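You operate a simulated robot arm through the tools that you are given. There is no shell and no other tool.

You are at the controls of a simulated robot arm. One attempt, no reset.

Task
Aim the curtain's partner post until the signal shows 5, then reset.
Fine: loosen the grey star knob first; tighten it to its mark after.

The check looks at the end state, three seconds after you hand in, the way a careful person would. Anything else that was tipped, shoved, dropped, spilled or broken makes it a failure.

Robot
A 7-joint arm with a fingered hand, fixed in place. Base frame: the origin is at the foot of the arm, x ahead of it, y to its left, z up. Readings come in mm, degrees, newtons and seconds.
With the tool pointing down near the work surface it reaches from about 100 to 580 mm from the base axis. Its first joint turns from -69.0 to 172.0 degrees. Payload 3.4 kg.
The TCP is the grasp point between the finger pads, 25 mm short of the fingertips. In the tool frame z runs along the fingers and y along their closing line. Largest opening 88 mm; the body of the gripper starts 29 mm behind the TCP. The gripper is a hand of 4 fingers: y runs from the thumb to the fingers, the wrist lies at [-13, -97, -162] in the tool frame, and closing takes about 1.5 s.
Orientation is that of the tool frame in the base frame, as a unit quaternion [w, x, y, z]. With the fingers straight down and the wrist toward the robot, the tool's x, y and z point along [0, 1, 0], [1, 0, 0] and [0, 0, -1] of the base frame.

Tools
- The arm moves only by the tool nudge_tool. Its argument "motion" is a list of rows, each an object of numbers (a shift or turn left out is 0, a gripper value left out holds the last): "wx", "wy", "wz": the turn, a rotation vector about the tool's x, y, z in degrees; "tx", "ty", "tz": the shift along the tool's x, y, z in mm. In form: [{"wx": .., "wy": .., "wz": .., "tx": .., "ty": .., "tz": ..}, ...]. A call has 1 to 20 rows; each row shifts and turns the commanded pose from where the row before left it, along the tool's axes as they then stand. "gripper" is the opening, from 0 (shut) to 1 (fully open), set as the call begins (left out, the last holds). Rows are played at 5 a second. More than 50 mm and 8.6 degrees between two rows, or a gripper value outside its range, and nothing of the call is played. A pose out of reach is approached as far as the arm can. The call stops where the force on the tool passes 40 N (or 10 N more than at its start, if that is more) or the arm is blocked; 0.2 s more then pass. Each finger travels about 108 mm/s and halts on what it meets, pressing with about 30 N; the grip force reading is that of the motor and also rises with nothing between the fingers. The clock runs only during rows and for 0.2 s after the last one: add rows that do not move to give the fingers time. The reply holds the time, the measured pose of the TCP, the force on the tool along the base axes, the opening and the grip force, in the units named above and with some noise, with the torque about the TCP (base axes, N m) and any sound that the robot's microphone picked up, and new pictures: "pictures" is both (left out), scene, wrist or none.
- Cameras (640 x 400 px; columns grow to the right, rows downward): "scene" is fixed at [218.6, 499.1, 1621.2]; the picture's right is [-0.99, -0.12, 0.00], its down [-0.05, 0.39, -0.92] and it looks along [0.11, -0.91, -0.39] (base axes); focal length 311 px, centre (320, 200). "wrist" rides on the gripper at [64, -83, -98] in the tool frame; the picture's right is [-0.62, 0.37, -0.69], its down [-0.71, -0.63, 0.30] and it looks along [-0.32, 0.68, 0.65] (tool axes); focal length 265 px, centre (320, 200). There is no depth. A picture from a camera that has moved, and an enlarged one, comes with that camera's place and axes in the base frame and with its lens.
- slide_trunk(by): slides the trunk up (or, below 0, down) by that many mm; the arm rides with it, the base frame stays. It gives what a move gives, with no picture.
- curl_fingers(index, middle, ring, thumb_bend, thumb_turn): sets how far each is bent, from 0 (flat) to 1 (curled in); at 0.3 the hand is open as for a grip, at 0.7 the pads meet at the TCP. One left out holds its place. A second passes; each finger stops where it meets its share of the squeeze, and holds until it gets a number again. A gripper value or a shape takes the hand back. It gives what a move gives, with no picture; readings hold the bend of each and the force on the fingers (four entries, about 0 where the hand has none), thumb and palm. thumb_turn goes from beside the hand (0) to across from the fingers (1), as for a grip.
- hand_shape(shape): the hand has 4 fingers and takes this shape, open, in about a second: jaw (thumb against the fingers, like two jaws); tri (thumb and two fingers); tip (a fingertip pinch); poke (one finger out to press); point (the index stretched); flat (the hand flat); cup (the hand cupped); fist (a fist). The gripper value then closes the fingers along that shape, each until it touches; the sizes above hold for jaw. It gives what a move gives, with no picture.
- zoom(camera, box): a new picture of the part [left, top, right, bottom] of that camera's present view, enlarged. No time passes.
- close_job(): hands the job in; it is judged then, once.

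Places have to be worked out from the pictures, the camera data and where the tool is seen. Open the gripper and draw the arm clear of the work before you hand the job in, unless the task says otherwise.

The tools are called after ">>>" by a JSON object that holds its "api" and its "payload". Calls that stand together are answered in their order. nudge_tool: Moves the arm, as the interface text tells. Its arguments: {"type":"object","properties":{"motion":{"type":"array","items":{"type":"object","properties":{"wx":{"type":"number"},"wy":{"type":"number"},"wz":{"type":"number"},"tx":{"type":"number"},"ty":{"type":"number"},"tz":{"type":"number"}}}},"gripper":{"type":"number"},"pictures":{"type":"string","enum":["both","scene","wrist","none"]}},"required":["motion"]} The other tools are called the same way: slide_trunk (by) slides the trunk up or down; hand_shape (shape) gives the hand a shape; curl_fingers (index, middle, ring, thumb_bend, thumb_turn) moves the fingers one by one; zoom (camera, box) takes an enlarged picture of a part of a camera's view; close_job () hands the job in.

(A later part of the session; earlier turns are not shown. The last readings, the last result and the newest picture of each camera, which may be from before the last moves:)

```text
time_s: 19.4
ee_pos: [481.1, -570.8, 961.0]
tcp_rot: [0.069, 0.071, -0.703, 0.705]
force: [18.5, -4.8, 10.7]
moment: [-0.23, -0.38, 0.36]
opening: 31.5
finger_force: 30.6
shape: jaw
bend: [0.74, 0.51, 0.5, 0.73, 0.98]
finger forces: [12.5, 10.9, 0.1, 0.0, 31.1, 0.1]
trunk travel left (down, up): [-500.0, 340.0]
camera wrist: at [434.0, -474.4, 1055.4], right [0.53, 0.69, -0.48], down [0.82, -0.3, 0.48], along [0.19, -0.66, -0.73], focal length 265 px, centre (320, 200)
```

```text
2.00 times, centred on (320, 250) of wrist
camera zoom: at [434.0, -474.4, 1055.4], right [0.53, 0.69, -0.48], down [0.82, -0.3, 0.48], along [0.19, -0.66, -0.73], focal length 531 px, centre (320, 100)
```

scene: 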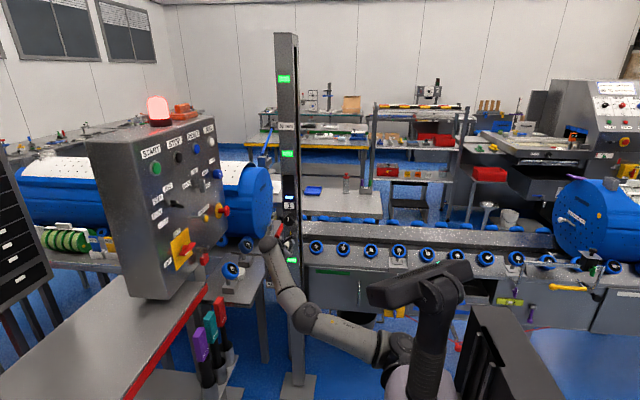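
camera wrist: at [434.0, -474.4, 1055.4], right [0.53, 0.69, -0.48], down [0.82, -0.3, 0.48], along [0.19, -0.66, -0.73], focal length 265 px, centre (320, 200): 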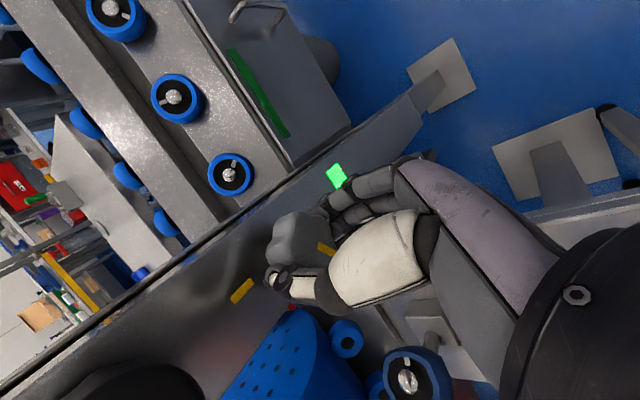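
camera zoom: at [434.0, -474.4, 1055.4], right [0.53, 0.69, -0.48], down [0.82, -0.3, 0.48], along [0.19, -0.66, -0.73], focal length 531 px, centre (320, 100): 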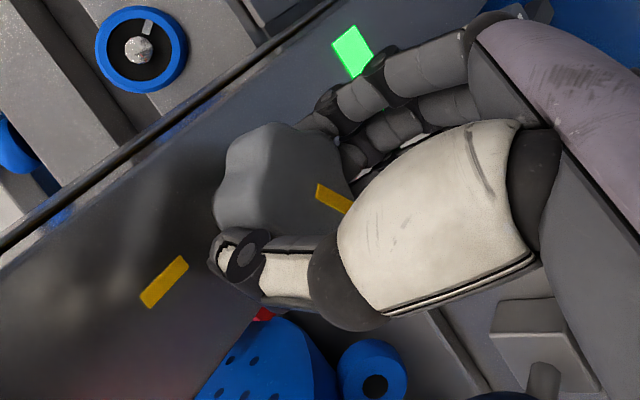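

The torque jumped and the knob began slipping in the hand, so it has reached its loose end stop near 120°. I release and back off.

>>> {"api": "nudge_tool", "payload": {"motion": [{}, {}, {}, {}, {}, {}, {}], "gripper": 1, "pictures": "none"}}

>>> {"api": "nudge_tool", "payload": {"motion": [{"tz": -22}, {"tz": -22}, {"tz": -22}, {"tz": -22}, {"tz": -22}, {}]}}

>>> {"api": "zoom", "payload": {"camera": "scene", "box": [266, 170, 316, 270]}}

>>> {"api": "zoom", "payload": {"camera": "wrist", "box": [160, 100, 420, 350]}}

```text
time_s: 21.0
ee_pos: [477.0, -571.9, 962.7]
tcp_rot: [-0.068, -0.068, 0.704, -0.704]
force: [-0.4, -0.1, 0.0]
moment: [0.0, -0.01, 0.03]
opening: 87.7
finger_force: 0.1
shape: jaw
bend: [0.3, 0.3, 0.3, 0.3, 0.98]
finger forces: [0.0, 0.0, 0.0, 0.0, 0.0, 0.1]
trunk travel left (down, up): [-500.0, 340.0]
```

```text
time_s: 22.4
ee_pos: [477.3, -461.6, 962.6]
tcp_rot: [-0.067, -0.068, 0.704, -0.704]
force: [0.0, 1.0, 0.3]
moment: [0.01, 0.01, 0.0]
opening: 87.6
finger_force: 0.1
shape: jaw
bend: [0.3, 0.3, 0.3, 0.3, 0.98]
finger forces: [0.1, 0.0, 0.0, 0.0, 0.0, 0.1]
trunk travel left (down, up): [-500.0, 340.0]
camera wrist: at [430.9, -364.0, 1056.9], right [0.54, 0.69, -0.48], down [0.82, -0.31, 0.48], along [0.19, -0.65, -0.73], focal length 265 px, centre (320, 200)
```

scene: 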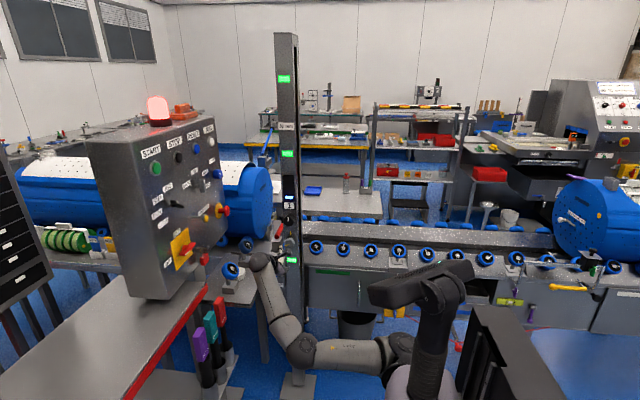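
wrist: 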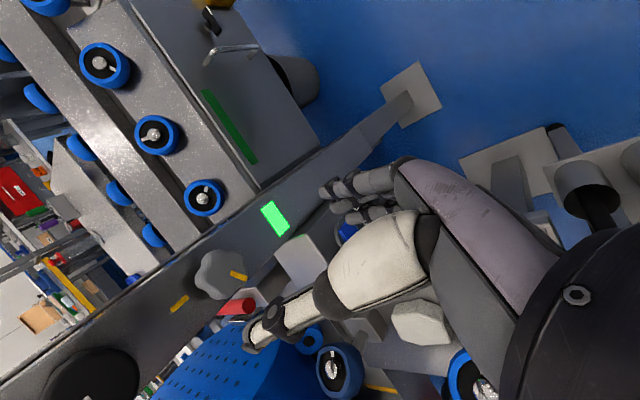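

```text
4.00 times, centred on (291, 220) of scene
camera zoom: at [218.6, 499.1, 1621.2], right [-0.99, -0.12, 0.0], down [-0.05, 0.39, -0.92], along [0.11, -0.91, -0.39], focal length 1243 px, centre (436, 120)
```

zoom: 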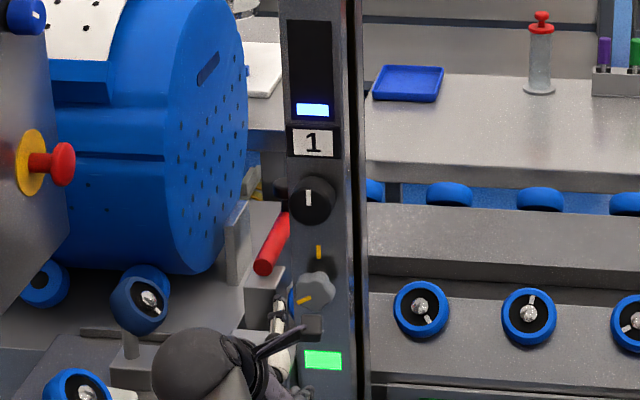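

```text
1.60 times, centred on (290, 225) of wrist
camera zoom: at [430.9, -364.0, 1056.9], right [0.54, 0.69, -0.48], down [0.82, -0.31, 0.48], along [0.19, -0.65, -0.73], focal length 425 px, centre (368, 160)
```

zoom: 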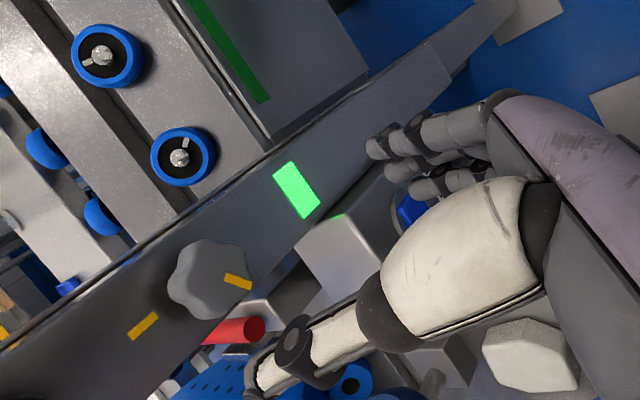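

The star knob is now loose with its mark near 8 o'clock. Next the black aim knob: I rotate the hand back to mid-range and raise the trunk 108 mm.

>>> {"api": "nudge_tool", "payload": {"motion": [{"wz": 8}, {"wz": 8}, {"wz": 8}, {"wz": 8}, {"wz": 8}, {"wz": 8}, {"wz": 8}, {"wz": 8}, {"wz": 7}, {}], "pictures": "none"}}

>>> {"api": "slide_trunk", "payload": {"by": 108}}

>>> {"api": "nudge_tool", "payload": {"motion": [{}]}}

>>> {"api": "zoom", "payload": {"camera": "wrist", "box": [130, 140, 330, 340]}}

>>> {"api": "zoom", "payload": {"camera": "scene", "box": [266, 170, 316, 270]}}

```text
time_s: 24.6
ee_pos: [478.3, -462.6, 961.9]
tcp_rot: [-0.353, -0.355, -0.612, 0.613]
force: [0.1, -0.4, -0.6]
moment: [-0.01, -0.03, -0.03]
opening: 87.8
finger_force: 0.1
shape: jaw
bend: [0.3, 0.3, 0.3, 0.3, 0.98]
finger forces: [0.1, 0.1, 0.0, 0.0, 0.0, 0.0]
trunk travel left (down, up): [-500.0, 340.0]
```

```text
time_s: 26.0
ee_pos: [478.6, -461.7, 1070.5]
tcp_rot: [-0.354, -0.353, -0.612, 0.612]
force: [0.0, 0.7, -0.4]
moment: [-0.05, -0.02, 0.02]
opening: 87.4
finger_force: 0.0
shape: jaw
bend: [0.3, 0.3, 0.3, 0.3, 0.98]
finger forces: [0.0, 0.0, 0.1, 0.1, 0.1, 0.0]
trunk travel left (down, up): [-608.0, 232.0]
```

```text
time_s: 26.4
ee_pos: [476.6, -462.1, 1070.1]
tcp_rot: [-0.354, -0.353, -0.612, 0.613]
force: [0.0, 0.5, 0.6]
moment: [-0.04, 0.06, -0.04]
opening: 87.5
finger_force: 0.1
shape: jaw
bend: [0.3, 0.3, 0.3, 0.3, 0.98]
finger forces: [0.0, 0.0, 0.0, 0.0, 0.0, 0.1]
trunk travel left (down, up): [-608.0, 232.0]
camera wrist: at [373.2, -365.0, 1056.3], right [0.63, 0.69, 0.35], down [-0.19, -0.3, 0.93], along [0.75, -0.65, -0.06], focal length 265 px, centre (320, 200)
```

scene: 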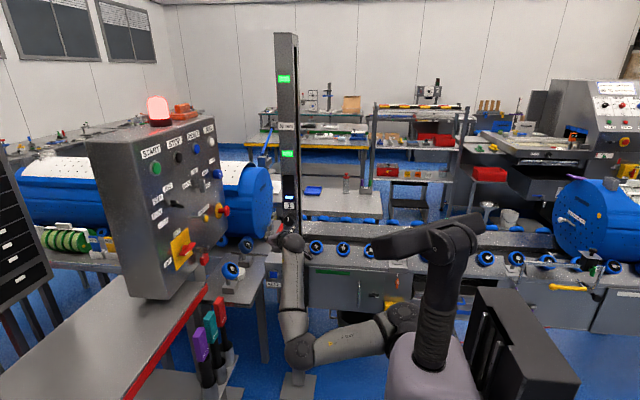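
wrist: 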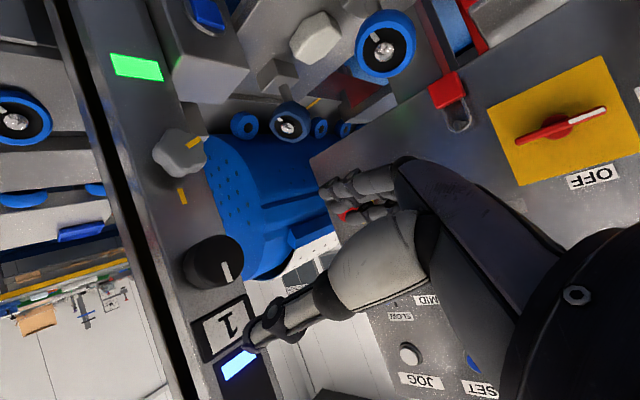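

```text
2.00 times, centred on (230, 240) of wrist
camera zoom: at [373.2, -365.0, 1056.3], right [0.63, 0.69, 0.35], down [-0.19, -0.3, 0.93], along [0.75, -0.65, -0.06], focal length 531 px, centre (500, 120)
```

zoom: 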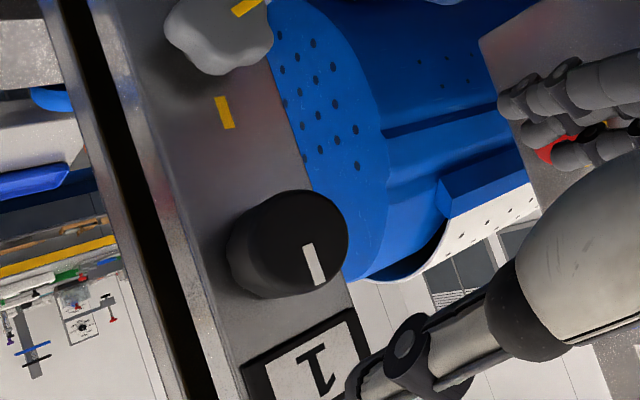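

```text
4.00 times, centred on (291, 220) of scene
camera zoom: at [218.6, 499.1, 1621.2], right [-0.99, -0.12, 0.0], down [-0.05, 0.39, -0.92], along [0.11, -0.91, -0.39], focal length 1243 px, centre (436, 120)
```

zoom: 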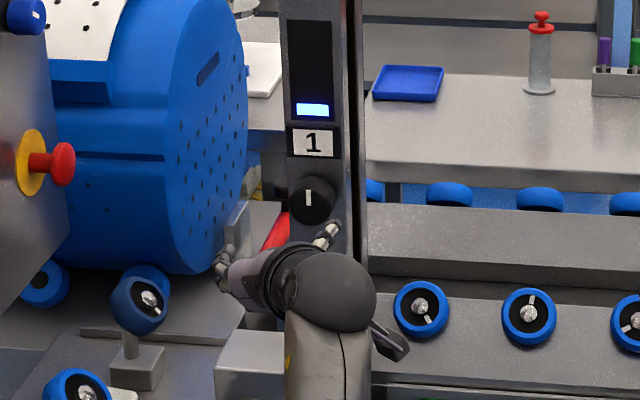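

Re-measured with the pointer line (it runs from centre to edge): the black knob face centre is about (475, -578, 1058.5). I align and advance over it with the hand open.

>>> {"api": "nudge_tool", "payload": {"motion": [{"tx": 10.8, "ty": 4.4}, {"tz": 22}, {"tz": 22}, {"tz": 22}, {"tz": 22}, {"tz": 23}, {}]}}

>>> {"api": "zoom", "payload": {"camera": "scene", "box": [266, 170, 316, 270]}}

>>> {"api": "zoom", "payload": {"camera": "wrist", "box": [220, 150, 420, 350]}}

```text
time_s: 28.0
ee_pos: [476.1, -573.4, 1059.3]
tcp_rot: [0.354, 0.353, 0.612, -0.612]
force: [0.4, 0.2, -0.1]
moment: [-0.02, 0.02, -0.01]
opening: 87.7
finger_force: 0.1
shape: jaw
bend: [0.3, 0.3, 0.3, 0.3, 0.98]
finger forces: [0.0, 0.0, 0.0, 0.0, 0.0, 0.1]
trunk travel left (down, up): [-608.0, 232.0]
camera wrist: at [372.1, -475.8, 1045.1], right [0.63, 0.69, 0.35], down [-0.19, -0.3, 0.93], along [0.75, -0.65, -0.06], focal length 265 px, centre (320, 200)
```

scene: 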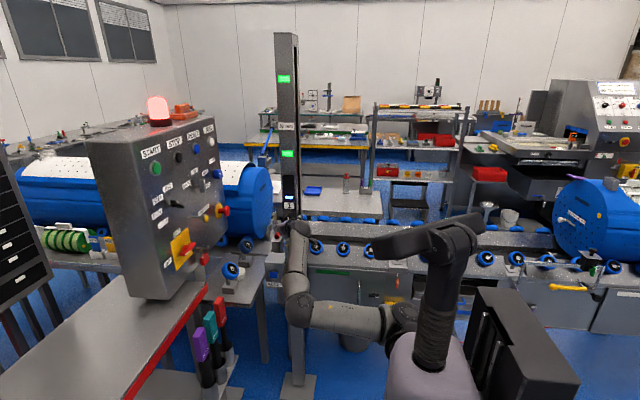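
wrist: 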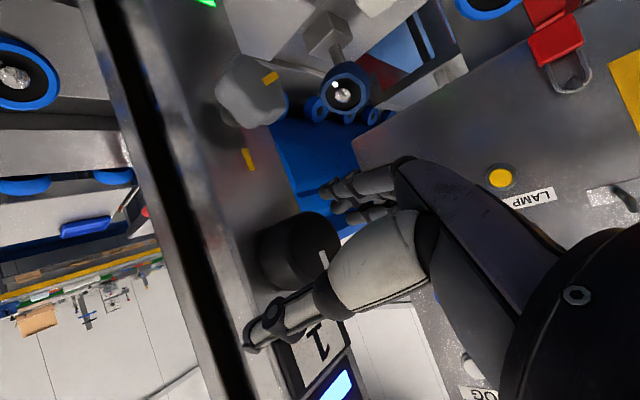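

```text
4.00 times, centred on (291, 220) of scene
camera zoom: at [218.6, 499.1, 1621.2], right [-0.99, -0.12, 0.0], down [-0.05, 0.39, -0.92], along [0.11, -0.91, -0.39], focal length 1243 px, centre (436, 120)
```

zoom: 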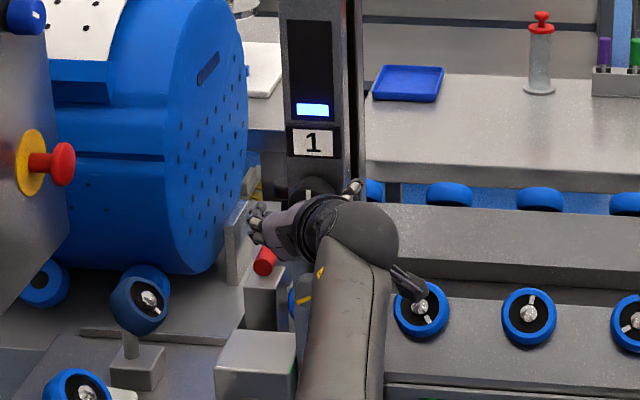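

```text
2.00 times, centred on (320, 250) of wrist
camera zoom: at [372.1, -475.8, 1045.1], right [0.63, 0.69, 0.35], down [-0.19, -0.3, 0.93], along [0.75, -0.65, -0.06], focal length 531 px, centre (320, 100)
```

zoom: 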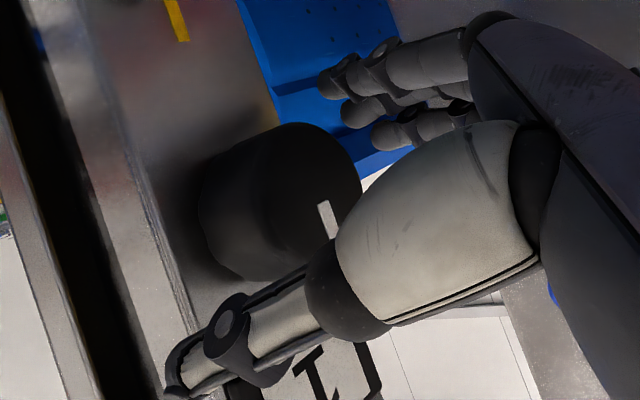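

The knob lies centred between thumb and fingers. I close on it.

>>> {"api": "nudge_tool", "payload": {"motion": [{}, {}, {}, {}, {}, {}, {}, {}], "gripper": 0, "pictures": "wrist"}}

>>> {"api": "zoom", "payload": {"camera": "wrist", "box": [220, 150, 420, 350]}}

>>> {"api": "zoom", "payload": {"camera": "scene", "box": [266, 170, 316, 270]}}

```text
time_s: 29.8
ee_pos: [475.3, -574.8, 1057.8]
tcp_rot: [-0.354, -0.354, -0.612, 0.612]
force: [-3.0, -0.8, 0.9]
moment: [0.03, 0.0, -0.01]
opening: 36.2
finger_force: 29.6
shape: jaw
bend: [0.74, 0.45, 0.49, 0.74, 1.0]
finger forces: [15.3, 8.6, 0.3, 0.1, 26.4, 0.0]
trunk travel left (down, up): [-608.0, 232.0]
camera wrist: at [371.3, -476.1, 1045.1], right [0.63, 0.69, 0.35], down [-0.19, -0.3, 0.93], along [0.75, -0.65, -0.06], focal length 265 px, centre (320, 200)
```

wrist: 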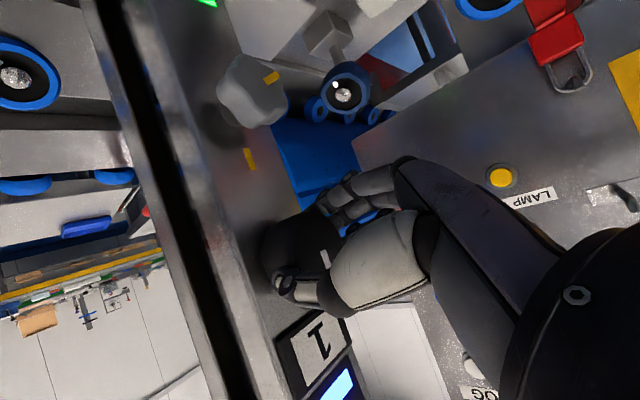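

```text
2.00 times, centred on (320, 250) of wrist
camera zoom: at [371.3, -476.1, 1045.1], right [0.63, 0.69, 0.35], down [-0.19, -0.3, 0.93], along [0.75, -0.65, -0.06], focal length 531 px, centre (320, 100)
```

zoom: 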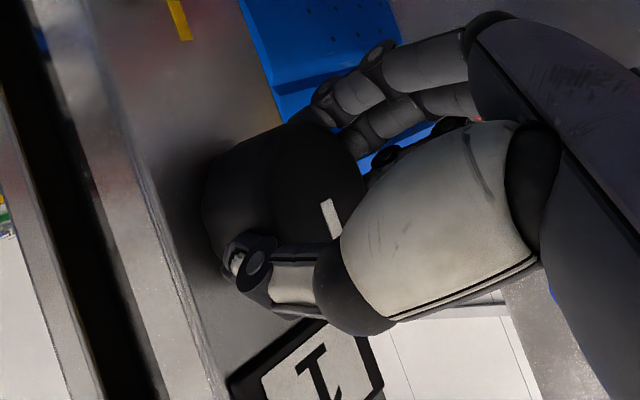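

```text
4.00 times, centred on (291, 220) of scene
camera zoom: at [218.6, 499.1, 1621.2], right [-0.99, -0.12, 0.0], down [-0.05, 0.39, -0.92], along [0.11, -0.91, -0.39], focal length 1243 px, centre (436, 120)
```

zoom: 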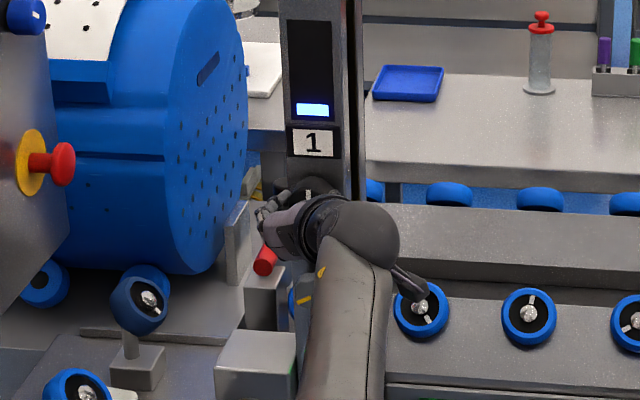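

Firm grip. I turn it clockwise 15° as a probe and watch the signal.

>>> {"api": "nudge_tool", "payload": {"motion": [{"wz": 5}, {"wz": 5}, {"wz": 5}, {}], "pictures": "wrist"}}

>>> {"api": "zoom", "payload": {"camera": "scene", "box": [266, 150, 316, 250]}}

>>> {"api": "zoom", "payload": {"camera": "wrist", "box": [220, 150, 420, 350]}}

```text
time_s: 30.8
ee_pos: [476.1, -572.6, 1057.2]
tcp_rot: [0.431, 0.43, 0.561, -0.561]
force: [-0.7, -2.7, -0.9]
moment: [0.02, 0.08, 0.02]
opening: 36.1
finger_force: 30.1
shape: jaw
bend: [0.74, 0.45, 0.51, 0.74, 1.0]
finger forces: [15.4, 9.3, 2.8, 0.0, 27.1, 0.0]
trunk travel left (down, up): [-608.0, 232.0]
camera wrist: at [378.8, -476.0, 1017.2], right [0.52, 0.69, 0.5], down [-0.42, -0.3, 0.85], along [0.74, -0.65, 0.14], focal length 265 px, centre (320, 200)
```

wrist: 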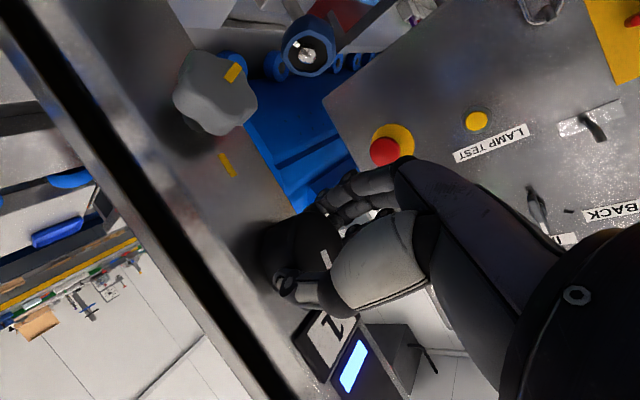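

```text
4.00 times, centred on (291, 200) of scene
camera zoom: at [218.6, 499.1, 1621.2], right [-0.99, -0.12, 0.0], down [-0.05, 0.39, -0.92], along [0.11, -0.91, -0.39], focal length 1243 px, centre (436, 200)
```

zoom: 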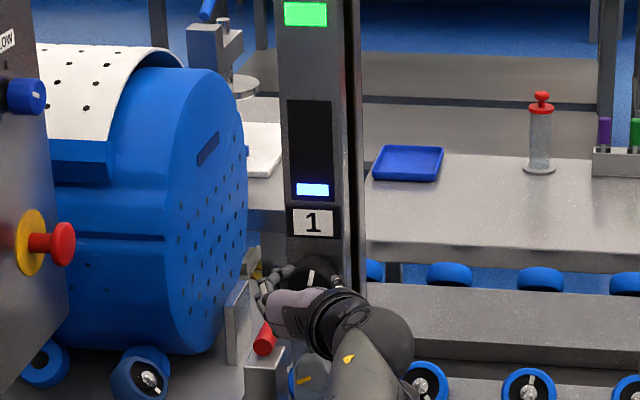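

```text
2.00 times, centred on (320, 250) of wrist
camera zoom: at [378.8, -476.0, 1017.2], right [0.52, 0.69, 0.5], down [-0.42, -0.3, 0.85], along [0.74, -0.65, 0.14], focal length 531 px, centre (320, 100)
```

zoom: 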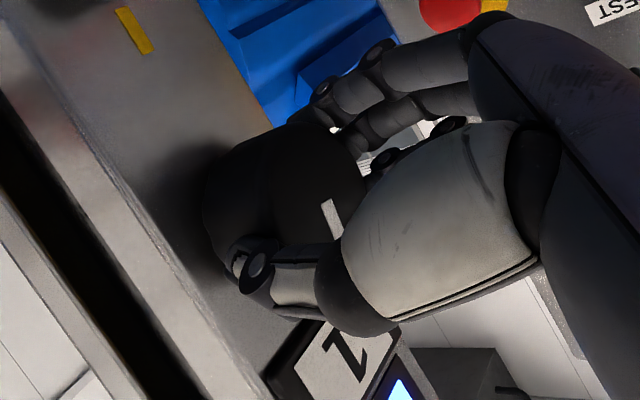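

The knob turns freely with the hand; signal still 1. I continue clockwise 15°.

>>> {"api": "nudge_tool", "payload": {"motion": [{"wz": 5}, {"wz": 5}, {"wz": 5}, {}], "pictures": "none"}}

>>> {"api": "zoom", "payload": {"camera": "scene", "box": [266, 150, 316, 250]}}

```text
time_s: 31.8
ee_pos: [475.8, -573.9, 1056.5]
tcp_rot: [0.5, 0.5, 0.501, -0.5]
force: [1.4, -0.2, -4.9]
moment: [0.08, 0.13, 0.04]
opening: 35.7
finger_force: 29.8
shape: jaw
bend: [0.74, 0.45, 0.51, 0.74, 1.0]
finger forces: [16.9, 9.2, 2.0, 0.0, 26.7, 0.0]
trunk travel left (down, up): [-608.0, 232.0]
```

```text
4.00 times, centred on (291, 200) of scene
camera zoom: at [218.6, 499.1, 1621.2], right [-0.99, -0.12, 0.0], down [-0.05, 0.39, -0.92], along [0.11, -0.91, -0.39], focal length 1243 px, centre (436, 200)
```

zoom: 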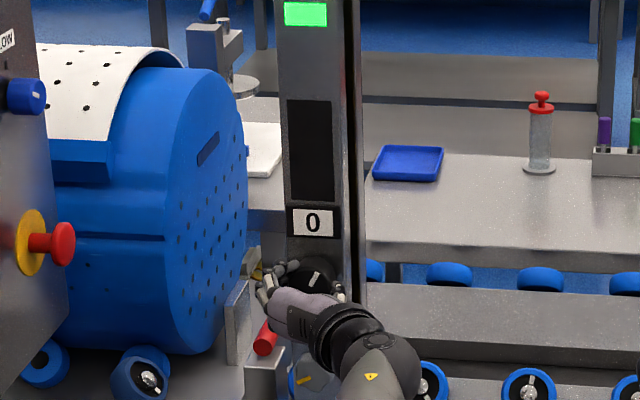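

The signal dropped to 0, so clockwise is the wrong way. I turn back counter-clockwise past the start.

>>> {"api": "nudge_tool", "payload": {"motion": [{"wz": -6}, {"wz": -6}, {"wz": -6}, {"wz": -6}, {"wz": -6}, {"wz": -5}, {"wz": -5}, {}], "pictures": "none"}}

>>> {"api": "zoom", "payload": {"camera": "scene", "box": [266, 150, 316, 250]}}

```text
time_s: 33.6
ee_pos: [475.8, -574.0, 1059.4]
tcp_rot: [-0.299, -0.298, -0.64, 0.642]
force: [1.5, -5.4, 9.7]
moment: [-0.19, -0.19, 0.06]
opening: 35.8
finger_force: 30.2
shape: jaw
bend: [0.74, 0.46, 0.51, 0.74, 1.0]
finger forces: [14.9, 9.9, 2.8, 0.0, 28.3, 0.0]
trunk travel left (down, up): [-608.0, 232.0]
```

```text
4.00 times, centred on (291, 200) of scene
camera zoom: at [218.6, 499.1, 1621.2], right [-0.99, -0.12, 0.0], down [-0.05, 0.39, -0.92], along [0.11, -0.91, -0.39], focal length 1243 px, centre (436, 200)
```

zoom: 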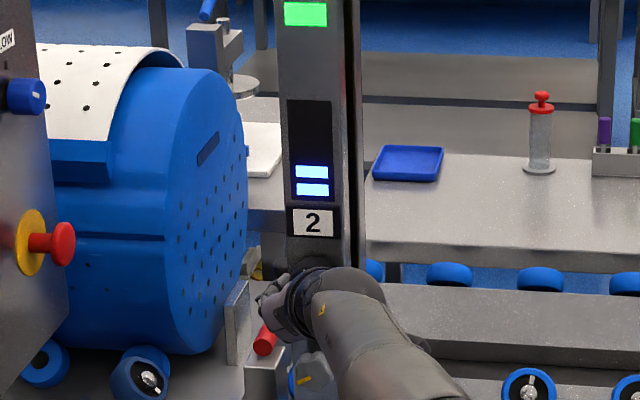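

Counter-clockwise raises it: 2 now. I continue in smaller steps.

>>> {"api": "nudge_tool", "payload": {"motion": [{"wz": -5}, {"wz": -5}, {"wz": -5}, {}], "pictures": "none"}}

>>> {"api": "zoom", "payload": {"camera": "scene", "box": [266, 150, 316, 250]}}

```text
time_s: 34.6
ee_pos: [475.2, -572.9, 1059.9]
tcp_rot: [-0.214, -0.212, -0.674, 0.675]
force: [2.5, -5.7, 12.0]
moment: [-0.23, -0.15, 0.08]
opening: 34.9
finger_force: 29.5
shape: jaw
bend: [0.74, 0.46, 0.51, 0.73, 1.0]
finger forces: [13.9, 8.8, 2.4, 0.0, 30.0, 0.0]
trunk travel left (down, up): [-608.0, 232.0]
```

```text
4.00 times, centred on (291, 200) of scene
camera zoom: at [218.6, 499.1, 1621.2], right [-0.99, -0.12, 0.0], down [-0.05, 0.39, -0.92], along [0.11, -0.91, -0.39], focal length 1243 px, centre (436, 200)
```

zoom: 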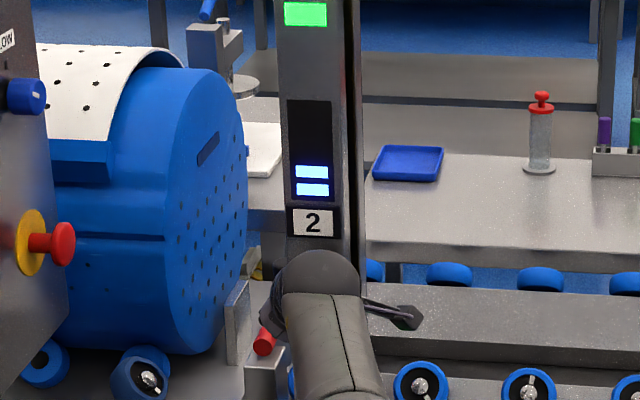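

Still 2 at about 20–25° counter-clockwise; I continue.

>>> {"api": "nudge_tool", "payload": {"motion": [{"wz": -5}, {"wz": -5}, {}], "pictures": "none"}}

>>> {"api": "zoom", "payload": {"camera": "scene", "box": [266, 150, 316, 250]}}

```text
time_s: 35.4
ee_pos: [474.4, -572.7, 1060.8]
tcp_rot: [-0.152, -0.152, -0.69, 0.691]
force: [3.6, -7.5, 13.0]
moment: [-0.22, -0.14, 0.08]
opening: 34.8
finger_force: 30.2
shape: jaw
bend: [0.74, 0.47, 0.51, 0.73, 1.0]
finger forces: [13.7, 8.4, 1.9, 0.0, 30.4, 0.1]
trunk travel left (down, up): [-608.0, 232.0]
```

```text
4.00 times, centred on (291, 200) of scene
camera zoom: at [218.6, 499.1, 1621.2], right [-0.99, -0.12, 0.0], down [-0.05, 0.39, -0.92], along [0.11, -0.91, -0.39], focal length 1243 px, centre (436, 200)
```

zoom: 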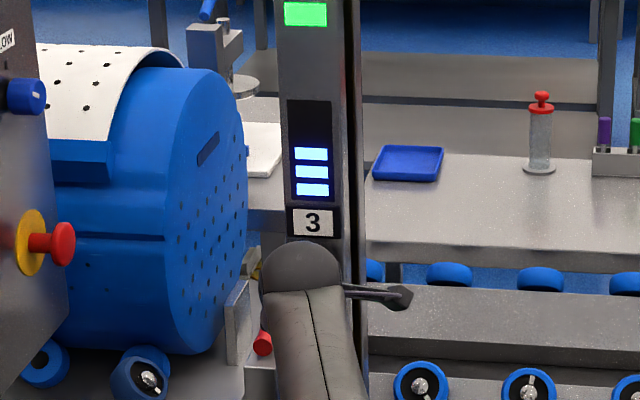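

3 now. Continue counter-clockwise.

>>> {"api": "nudge_tool", "payload": {"motion": [{"wz": -5}, {"wz": -5}, {"wz": -5}, {"wz": -5}, {}], "pictures": "none"}}

>>> {"api": "zoom", "payload": {"camera": "scene", "box": [266, 150, 316, 250]}}

```text
time_s: 36.6
ee_pos: [476.0, -572.1, 1060.4]
tcp_rot: [-0.03, -0.031, -0.706, 0.707]
force: [5.3, -4.8, 14.3]
moment: [-0.32, -0.14, 0.08]
opening: 34.0
finger_force: 29.4
shape: jaw
bend: [0.74, 0.48, 0.52, 0.73, 1.0]
finger forces: [12.6, 7.5, 0.8, 0.1, 31.9, 0.1]
trunk travel left (down, up): [-608.0, 232.0]
```

```text
4.00 times, centred on (291, 200) of scene
camera zoom: at [218.6, 499.1, 1621.2], right [-0.99, -0.12, 0.0], down [-0.05, 0.39, -0.92], along [0.11, -0.91, -0.39], focal length 1243 px, centre (436, 200)
```

zoom: 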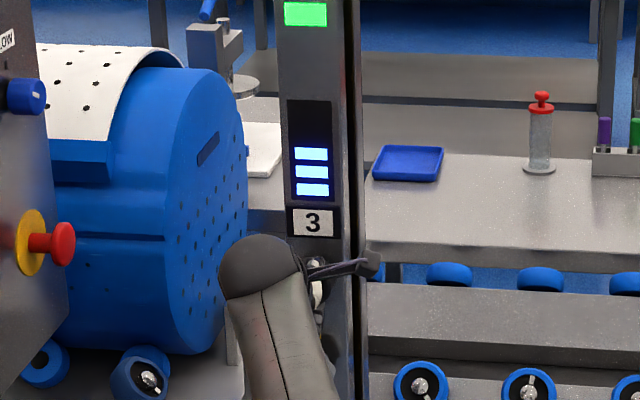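

Still 3 at about 55° of turn; I go another 15°.

>>> {"api": "nudge_tool", "payload": {"motion": [{"wz": -5}, {"wz": -5}, {"wz": -5}, {}], "pictures": "wrist"}}

>>> {"api": "zoom", "payload": {"camera": "scene", "box": [266, 150, 316, 250]}}

>>> {"api": "zoom", "payload": {"camera": "wrist", "box": [220, 150, 420, 350]}}

```text
time_s: 37.6
ee_pos: [475.6, -571.9, 1059.2]
tcp_rot: [0.062, 0.063, -0.703, 0.705]
force: [7.7, -6.3, 15.6]
moment: [-0.34, -0.14, 0.13]
opening: 34.1
finger_force: 30.3
shape: jaw
bend: [0.74, 0.49, 0.52, 0.72, 0.99]
finger forces: [11.8, 6.4, 0.0, 0.0, 32.7, 0.0]
trunk travel left (down, up): [-608.0, 232.0]
camera wrist: at [427.3, -475.1, 1153.0], right [0.55, 0.69, -0.47], down [0.81, -0.3, 0.5], along [0.2, -0.66, -0.73], focal length 265 px, centre (320, 200)
```

wrist: 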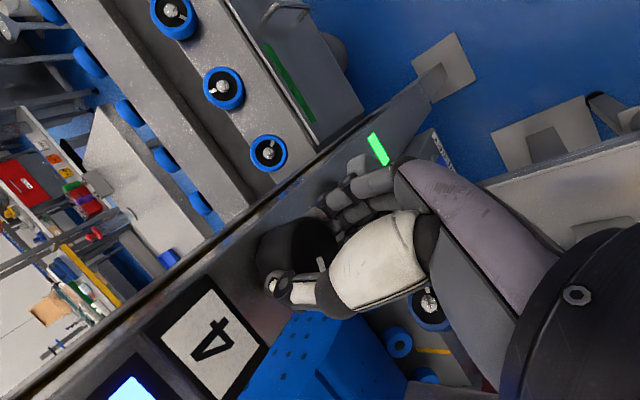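

```text
4.00 times, centred on (291, 200) of scene
camera zoom: at [218.6, 499.1, 1621.2], right [-0.99, -0.12, 0.0], down [-0.05, 0.39, -0.92], along [0.11, -0.91, -0.39], focal length 1243 px, centre (436, 200)
```

zoom: 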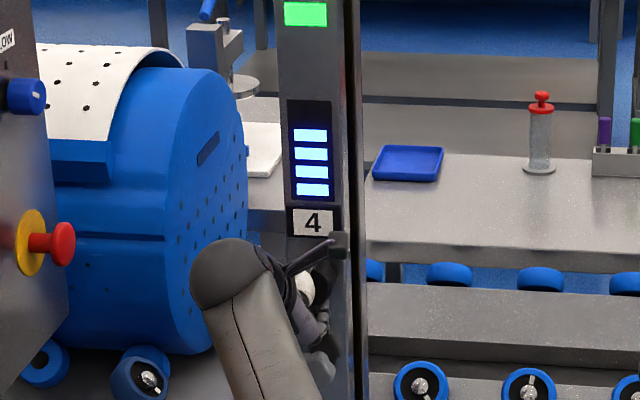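

```text
2.00 times, centred on (320, 250) of wrist
camera zoom: at [427.3, -475.1, 1153.0], right [0.55, 0.69, -0.47], down [0.81, -0.3, 0.5], along [0.2, -0.66, -0.73], focal length 531 px, centre (320, 100)
```

zoom: 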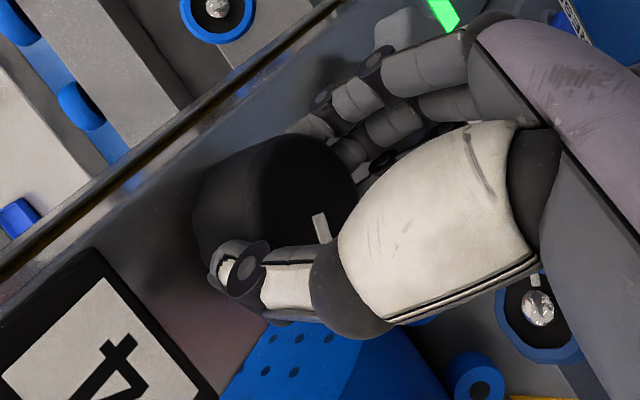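

4 now, with the wrist nearly overhead. I release, swing the open hand back around the knob for a fresh grip.

>>> {"api": "nudge_tool", "payload": {"motion": [{}, {}, {}, {}, {}, {}, {}], "gripper": 1, "pictures": "none"}}

>>> {"api": "nudge_tool", "payload": {"motion": [{"tz": -40}, {}]}}

>>> {"api": "zoom", "payload": {"camera": "wrist", "box": [180, 150, 400, 350]}}

>>> {"api": "zoom", "payload": {"camera": "scene", "box": [266, 150, 316, 250]}}

```text
time_s: 39.2
ee_pos: [476.6, -573.0, 1058.5]
tcp_rot: [0.061, 0.061, -0.704, 0.704]
force: [0.0, 0.6, 0.9]
moment: [-0.02, 0.01, 0.01]
opening: 87.5
finger_force: 0.1
shape: jaw
bend: [0.3, 0.3, 0.3, 0.3, 0.98]
finger forces: [0.0, 0.0, 0.0, 0.1, 0.1, 0.0]
trunk travel left (down, up): [-608.0, 232.0]
```

```text
time_s: 39.8
ee_pos: [474.4, -534.0, 1058.8]
tcp_rot: [-0.063, -0.061, 0.705, -0.704]
force: [0.0, 0.8, -0.1]
moment: [0.04, 0.0, -0.01]
opening: 87.6
finger_force: 0.1
shape: jaw
bend: [0.3, 0.3, 0.3, 0.3, 0.98]
finger forces: [0.0, 0.0, 0.0, 0.1, 0.0, 0.1]
trunk travel left (down, up): [-608.0, 232.0]
camera wrist: at [426.7, -437.5, 1152.8], right [0.55, 0.69, -0.47], down [0.81, -0.31, 0.5], along [0.2, -0.65, -0.73], focal length 265 px, centre (320, 200)
```

scene: 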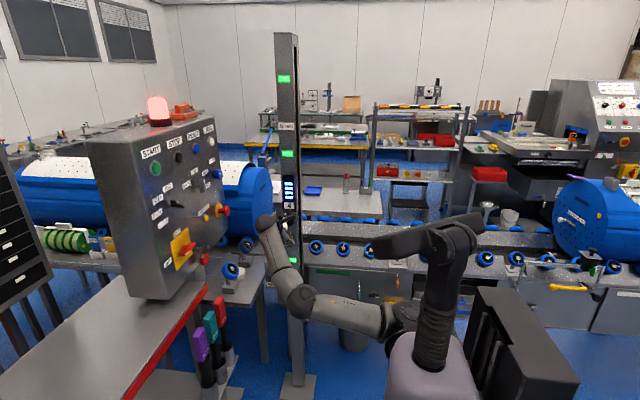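
wrist: 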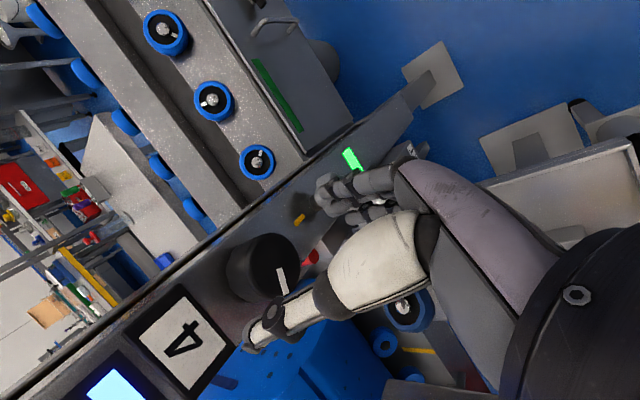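

```text
2.00 times, centred on (290, 250) of wrist
camera zoom: at [426.7, -437.5, 1152.8], right [0.55, 0.69, -0.47], down [0.81, -0.31, 0.5], along [0.2, -0.65, -0.73], focal length 531 px, centre (380, 100)
```

zoom: 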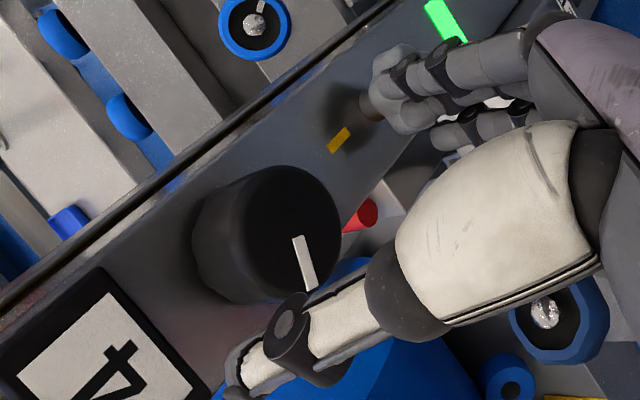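

```text
4.00 times, centred on (291, 200) of scene
camera zoom: at [218.6, 499.1, 1621.2], right [-0.99, -0.12, 0.0], down [-0.05, 0.39, -0.92], along [0.11, -0.91, -0.39], focal length 1243 px, centre (436, 200)
```

zoom: 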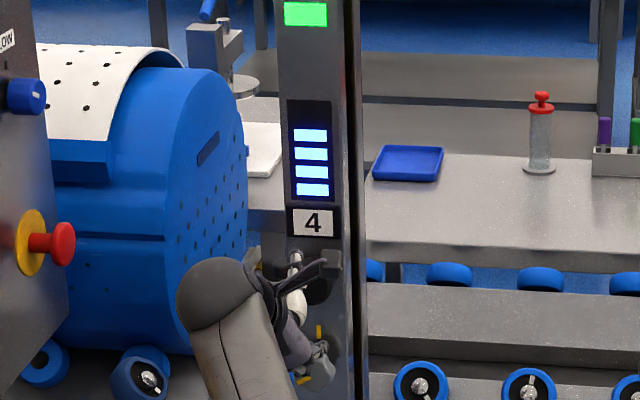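

The knob holds at 4 (pointer about 69° counter-clockwise from up). I swing back 70°, move in and regrip.

>>> {"api": "nudge_tool", "payload": {"motion": [{"wz": 8}, {"wz": 8}, {"wz": 8}, {"wz": 8}, {"wz": 8}, {"wz": 8}, {"wz": 8}, {"wz": 8}, {"wz": 6}, {}, {"tz": 20}, {"tz": 20}, {}], "pictures": "wrist"}}

>>> {"api": "zoom", "payload": {"camera": "wrist", "box": [220, 150, 420, 350]}}

```text
time_s: 42.6
ee_pos: [475.6, -573.4, 1059.3]
tcp_rot: [-0.354, -0.354, -0.612, 0.612]
force: [-1.0, 0.7, -0.1]
moment: [0.03, 0.03, 0.03]
opening: 87.5
finger_force: 0.0
shape: jaw
bend: [0.3, 0.3, 0.3, 0.3, 0.98]
finger forces: [0.0, 0.0, 0.0, 0.0, 0.0, 0.1]
trunk travel left (down, up): [-608.0, 232.0]
camera wrist: at [371.4, -476.0, 1046.0], right [0.63, 0.69, 0.35], down [-0.19, -0.3, 0.93], along [0.75, -0.65, -0.06], focal length 265 px, centre (320, 200)
```

wrist: 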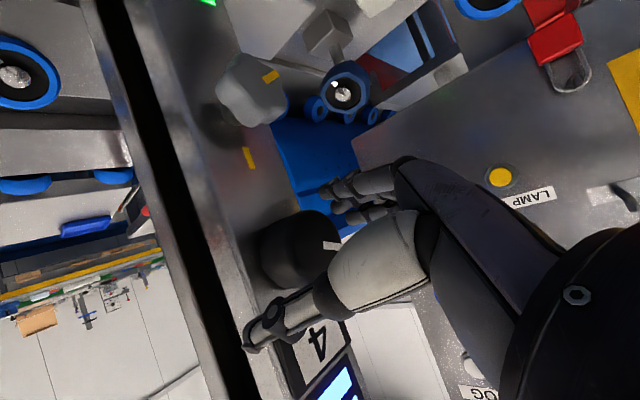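

```text
2.00 times, centred on (320, 250) of wrist
camera zoom: at [371.4, -476.0, 1046.0], right [0.63, 0.69, 0.35], down [-0.19, -0.3, 0.93], along [0.75, -0.65, -0.06], focal length 531 px, centre (320, 100)
```

zoom: 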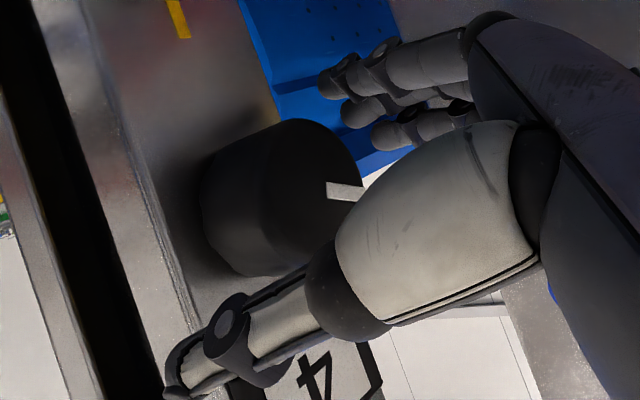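

I close the grip again on the aim knob and turn it 15° further counter-clockwise.

>>> {"api": "nudge_tool", "payload": {"motion": [{}, {}, {}, {}, {}, {}, {}, {}, {"wz": -5}, {"wz": -5}, {"wz": -5}, {}], "gripper": 0, "pictures": "wrist"}}

>>> {"api": "zoom", "payload": {"camera": "scene", "box": [266, 150, 316, 250]}}

```text
time_s: 45.2
ee_pos: [475.4, -573.4, 1060.8]
tcp_rot: [-0.271, -0.271, -0.652, 0.654]
force: [0.8, -5.4, 8.9]
moment: [-0.15, -0.14, 0.03]
opening: 35.3
finger_force: 29.3
shape: jaw
bend: [0.74, 0.45, 0.48, 0.74, 1.0]
finger forces: [13.6, 9.0, 0.1, 0.0, 28.4, 0.1]
trunk travel left (down, up): [-608.0, 232.0]
camera wrist: at [370.8, -476.0, 1073.6], right [0.7, 0.69, 0.18], down [0.06, -0.3, 0.95], along [0.71, -0.65, -0.25], focal length 265 px, centre (320, 200)
```

wrist: 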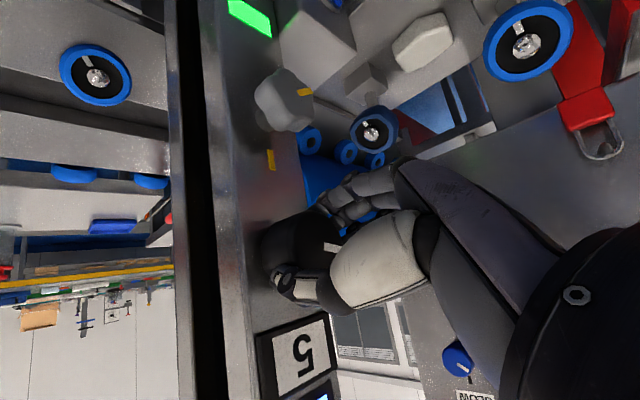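

```text
4.00 times, centred on (291, 200) of scene
camera zoom: at [218.6, 499.1, 1621.2], right [-0.99, -0.12, 0.0], down [-0.05, 0.39, -0.92], along [0.11, -0.91, -0.39], focal length 1243 px, centre (436, 200)
```

zoom: 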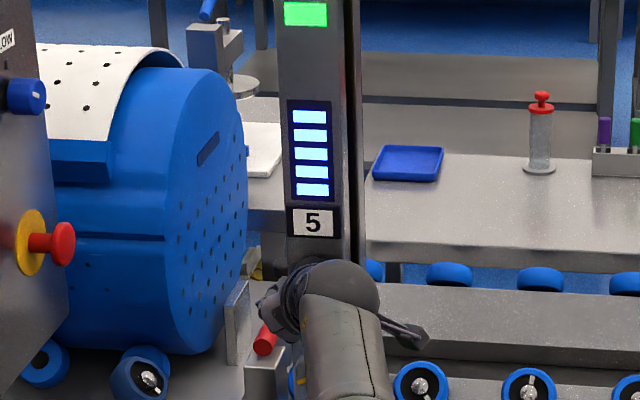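

Signal shows 5. By the spacing of earlier steps I'm only just inside the band, so I nudge 6° more for margin and check it stays 5.

>>> {"api": "nudge_tool", "payload": {"motion": [{"wz": -3}, {"wz": -3}, {}], "pictures": "wrist"}}

>>> {"api": "zoom", "payload": {"camera": "scene", "box": [266, 150, 316, 250]}}

>>> {"api": "zoom", "payload": {"camera": "wrist", "box": [220, 150, 420, 350]}}

```text
time_s: 46.0
ee_pos: [474.8, -572.8, 1059.1]
tcp_rot: [-0.237, -0.236, -0.665, 0.667]
force: [1.5, -7.3, 12.9]
moment: [-0.26, -0.18, 0.02]
opening: 34.7
finger_force: 29.8
shape: jaw
bend: [0.74, 0.46, 0.48, 0.74, 1.0]
finger forces: [12.7, 8.5, 0.4, 0.0, 30.5, 0.1]
trunk travel left (down, up): [-608.0, 232.0]
camera wrist: at [372.5, -475.7, 1084.0], right [0.71, 0.69, 0.1], down [0.16, -0.3, 0.94], along [0.68, -0.66, -0.32], focal length 265 px, centre (320, 200)
```

wrist: 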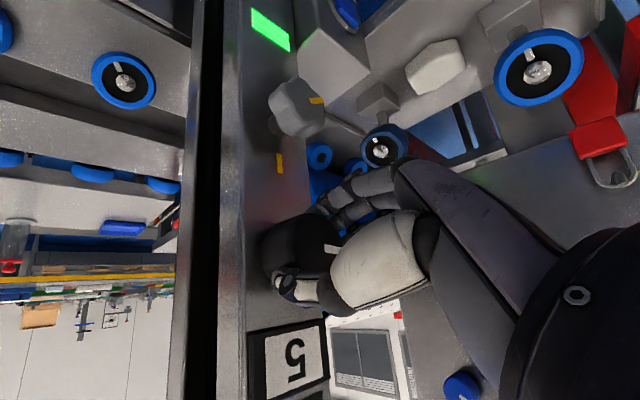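

```text
4.00 times, centred on (291, 200) of scene
camera zoom: at [218.6, 499.1, 1621.2], right [-0.99, -0.12, 0.0], down [-0.05, 0.39, -0.92], along [0.11, -0.91, -0.39], focal length 1243 px, centre (436, 200)
```

zoom: 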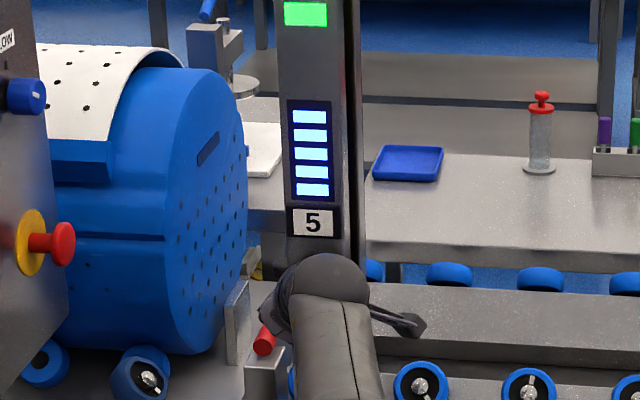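

```text
2.00 times, centred on (320, 250) of wrist
camera zoom: at [372.5, -475.7, 1084.0], right [0.71, 0.69, 0.1], down [0.16, -0.3, 0.94], along [0.68, -0.66, -0.32], focal length 531 px, centre (320, 100)
```

zoom: 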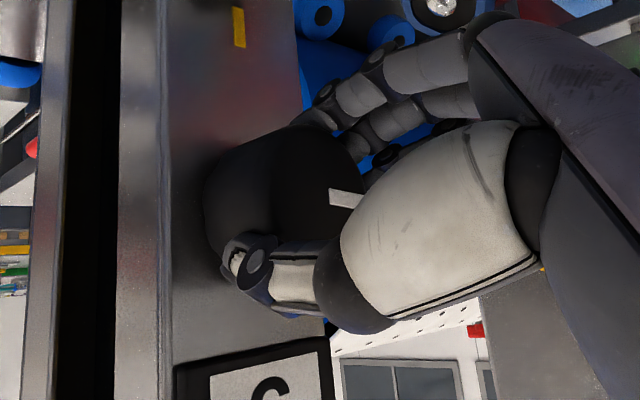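

Still 5 with margin. I release the aim knob and back straight out, then confirm the signal.

>>> {"api": "nudge_tool", "payload": {"motion": [{}, {}, {}, {}, {}, {}, {}], "gripper": 1, "pictures": "none"}}

>>> {"api": "nudge_tool", "payload": {"motion": [{"tz": -25}, {"tz": -25}, {"tz": -30}, {"tz": -30}, {}]}}

>>> {"api": "zoom", "payload": {"camera": "scene", "box": [266, 150, 316, 250]}}

>>> {"api": "zoom", "payload": {"camera": "wrist", "box": [130, 100, 330, 340]}}

```text
time_s: 47.6
ee_pos: [476.3, -573.4, 1057.9]
tcp_rot: [0.236, 0.236, 0.667, -0.667]
force: [0.6, -0.4, -0.1]
moment: [0.04, -0.01, -0.02]
opening: 87.6
finger_force: 0.2
shape: jaw
bend: [0.3, 0.3, 0.3, 0.3, 0.98]
finger forces: [0.0, 0.0, 0.0, 0.0, 0.0, 0.0]
trunk travel left (down, up): [-608.0, 232.0]
```

```text
time_s: 48.8
ee_pos: [467.2, -474.6, 1046.0]
tcp_rot: [0.22, 0.246, 0.673, -0.662]
force: [-0.5, -0.2, -0.7]
moment: [-0.01, 0.03, 0.0]
opening: 87.6
finger_force: 0.1
shape: jaw
bend: [0.3, 0.3, 0.3, 0.3, 0.98]
finger forces: [0.0, 0.0, 0.1, 0.1, 0.0, 0.0]
trunk travel left (down, up): [-608.0, 232.0]
camera wrist: at [368.2, -375.3, 1073.5], right [0.74, 0.67, 0.12], down [0.16, -0.34, 0.93], along [0.66, -0.66, -0.35], focal length 265 px, centre (320, 200)
```

scene: 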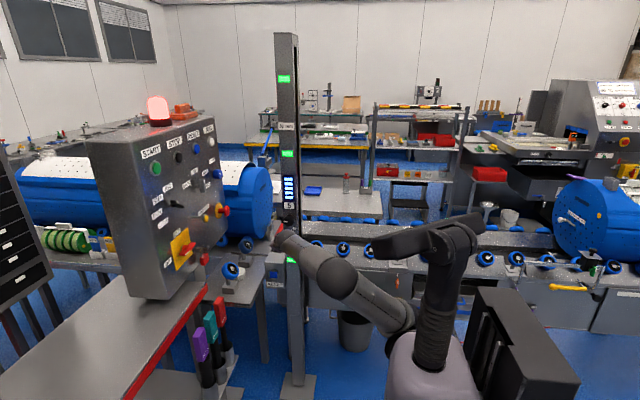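
wrist: 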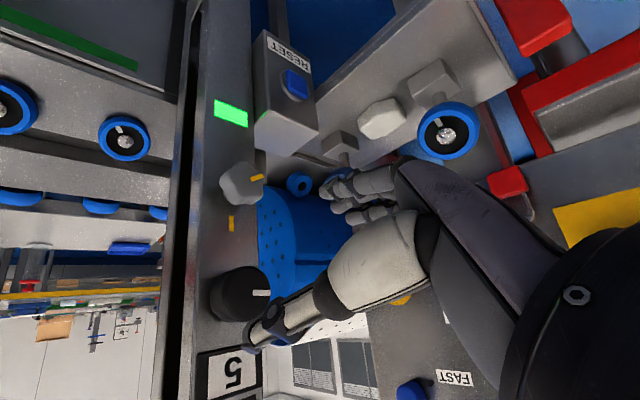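

```text
4.00 times, centred on (291, 200) of scene
camera zoom: at [218.6, 499.1, 1621.2], right [-0.99, -0.12, 0.0], down [-0.05, 0.39, -0.92], along [0.11, -0.91, -0.39], focal length 1243 px, centre (436, 200)
```

zoom: 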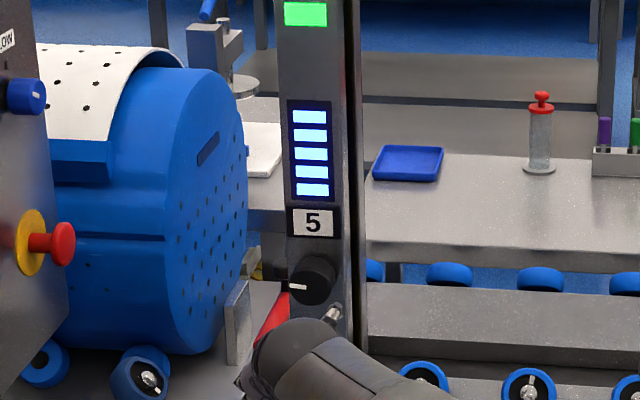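

```text
1.67 times, centred on (230, 220) of wrist
camera zoom: at [368.2, -375.3, 1073.5], right [0.74, 0.67, 0.12], down [0.16, -0.34, 0.93], along [0.66, -0.66, -0.35], focal length 442 px, centre (470, 167)
```

zoom: 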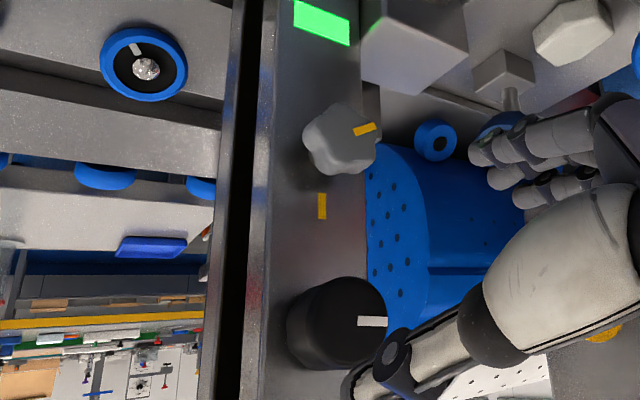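

Signal holds 5 and the pointer is at ~9 o'clock. The measured pose lags the command (467, -475, 1046), the arm seems to have reconfigured, so I let it settle and re-read.

>>> {"api": "nudge_tool", "payload": {"motion": [{}, {}, {}, {}]}}

```text
time_s: 49.8
ee_pos: [468.1, -472.6, 1047.1]
tcp_rot: [0.222, 0.247, 0.675, -0.659]
force: [-0.5, 0.5, -0.2]
moment: [0.03, -0.02, 0.0]
opening: 87.8
finger_force: 0.0
shape: jaw
bend: [0.3, 0.3, 0.3, 0.3, 0.98]
finger forces: [0.0, 0.0, 0.0, 0.1, 0.0, 0.0]
trunk travel left (down, up): [-608.0, 232.0]
camera wrist: at [368.4, -374.6, 1075.1], right [0.73, 0.67, 0.12], down [0.15, -0.34, 0.93], along [0.66, -0.66, -0.35], focal length 265 px, centre (320, 200)
```

scene: 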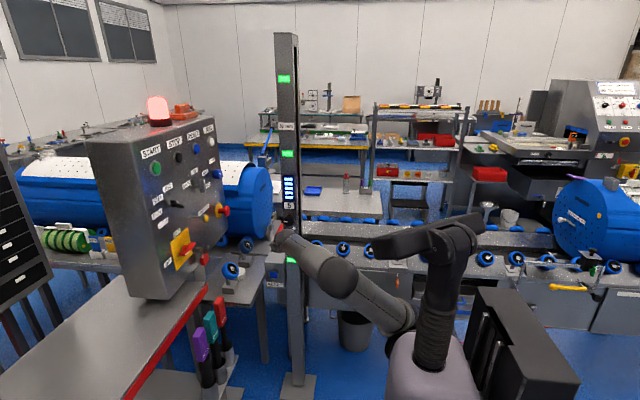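
wrist: 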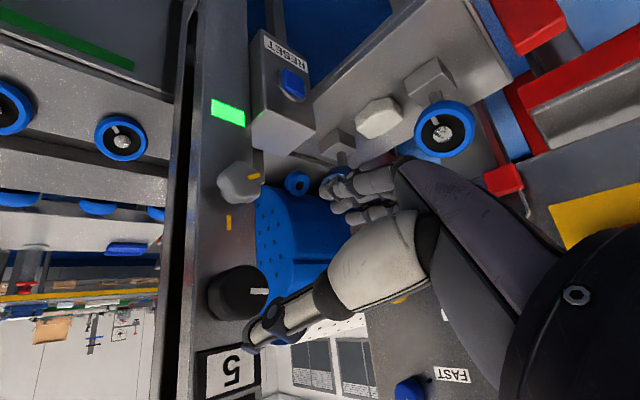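

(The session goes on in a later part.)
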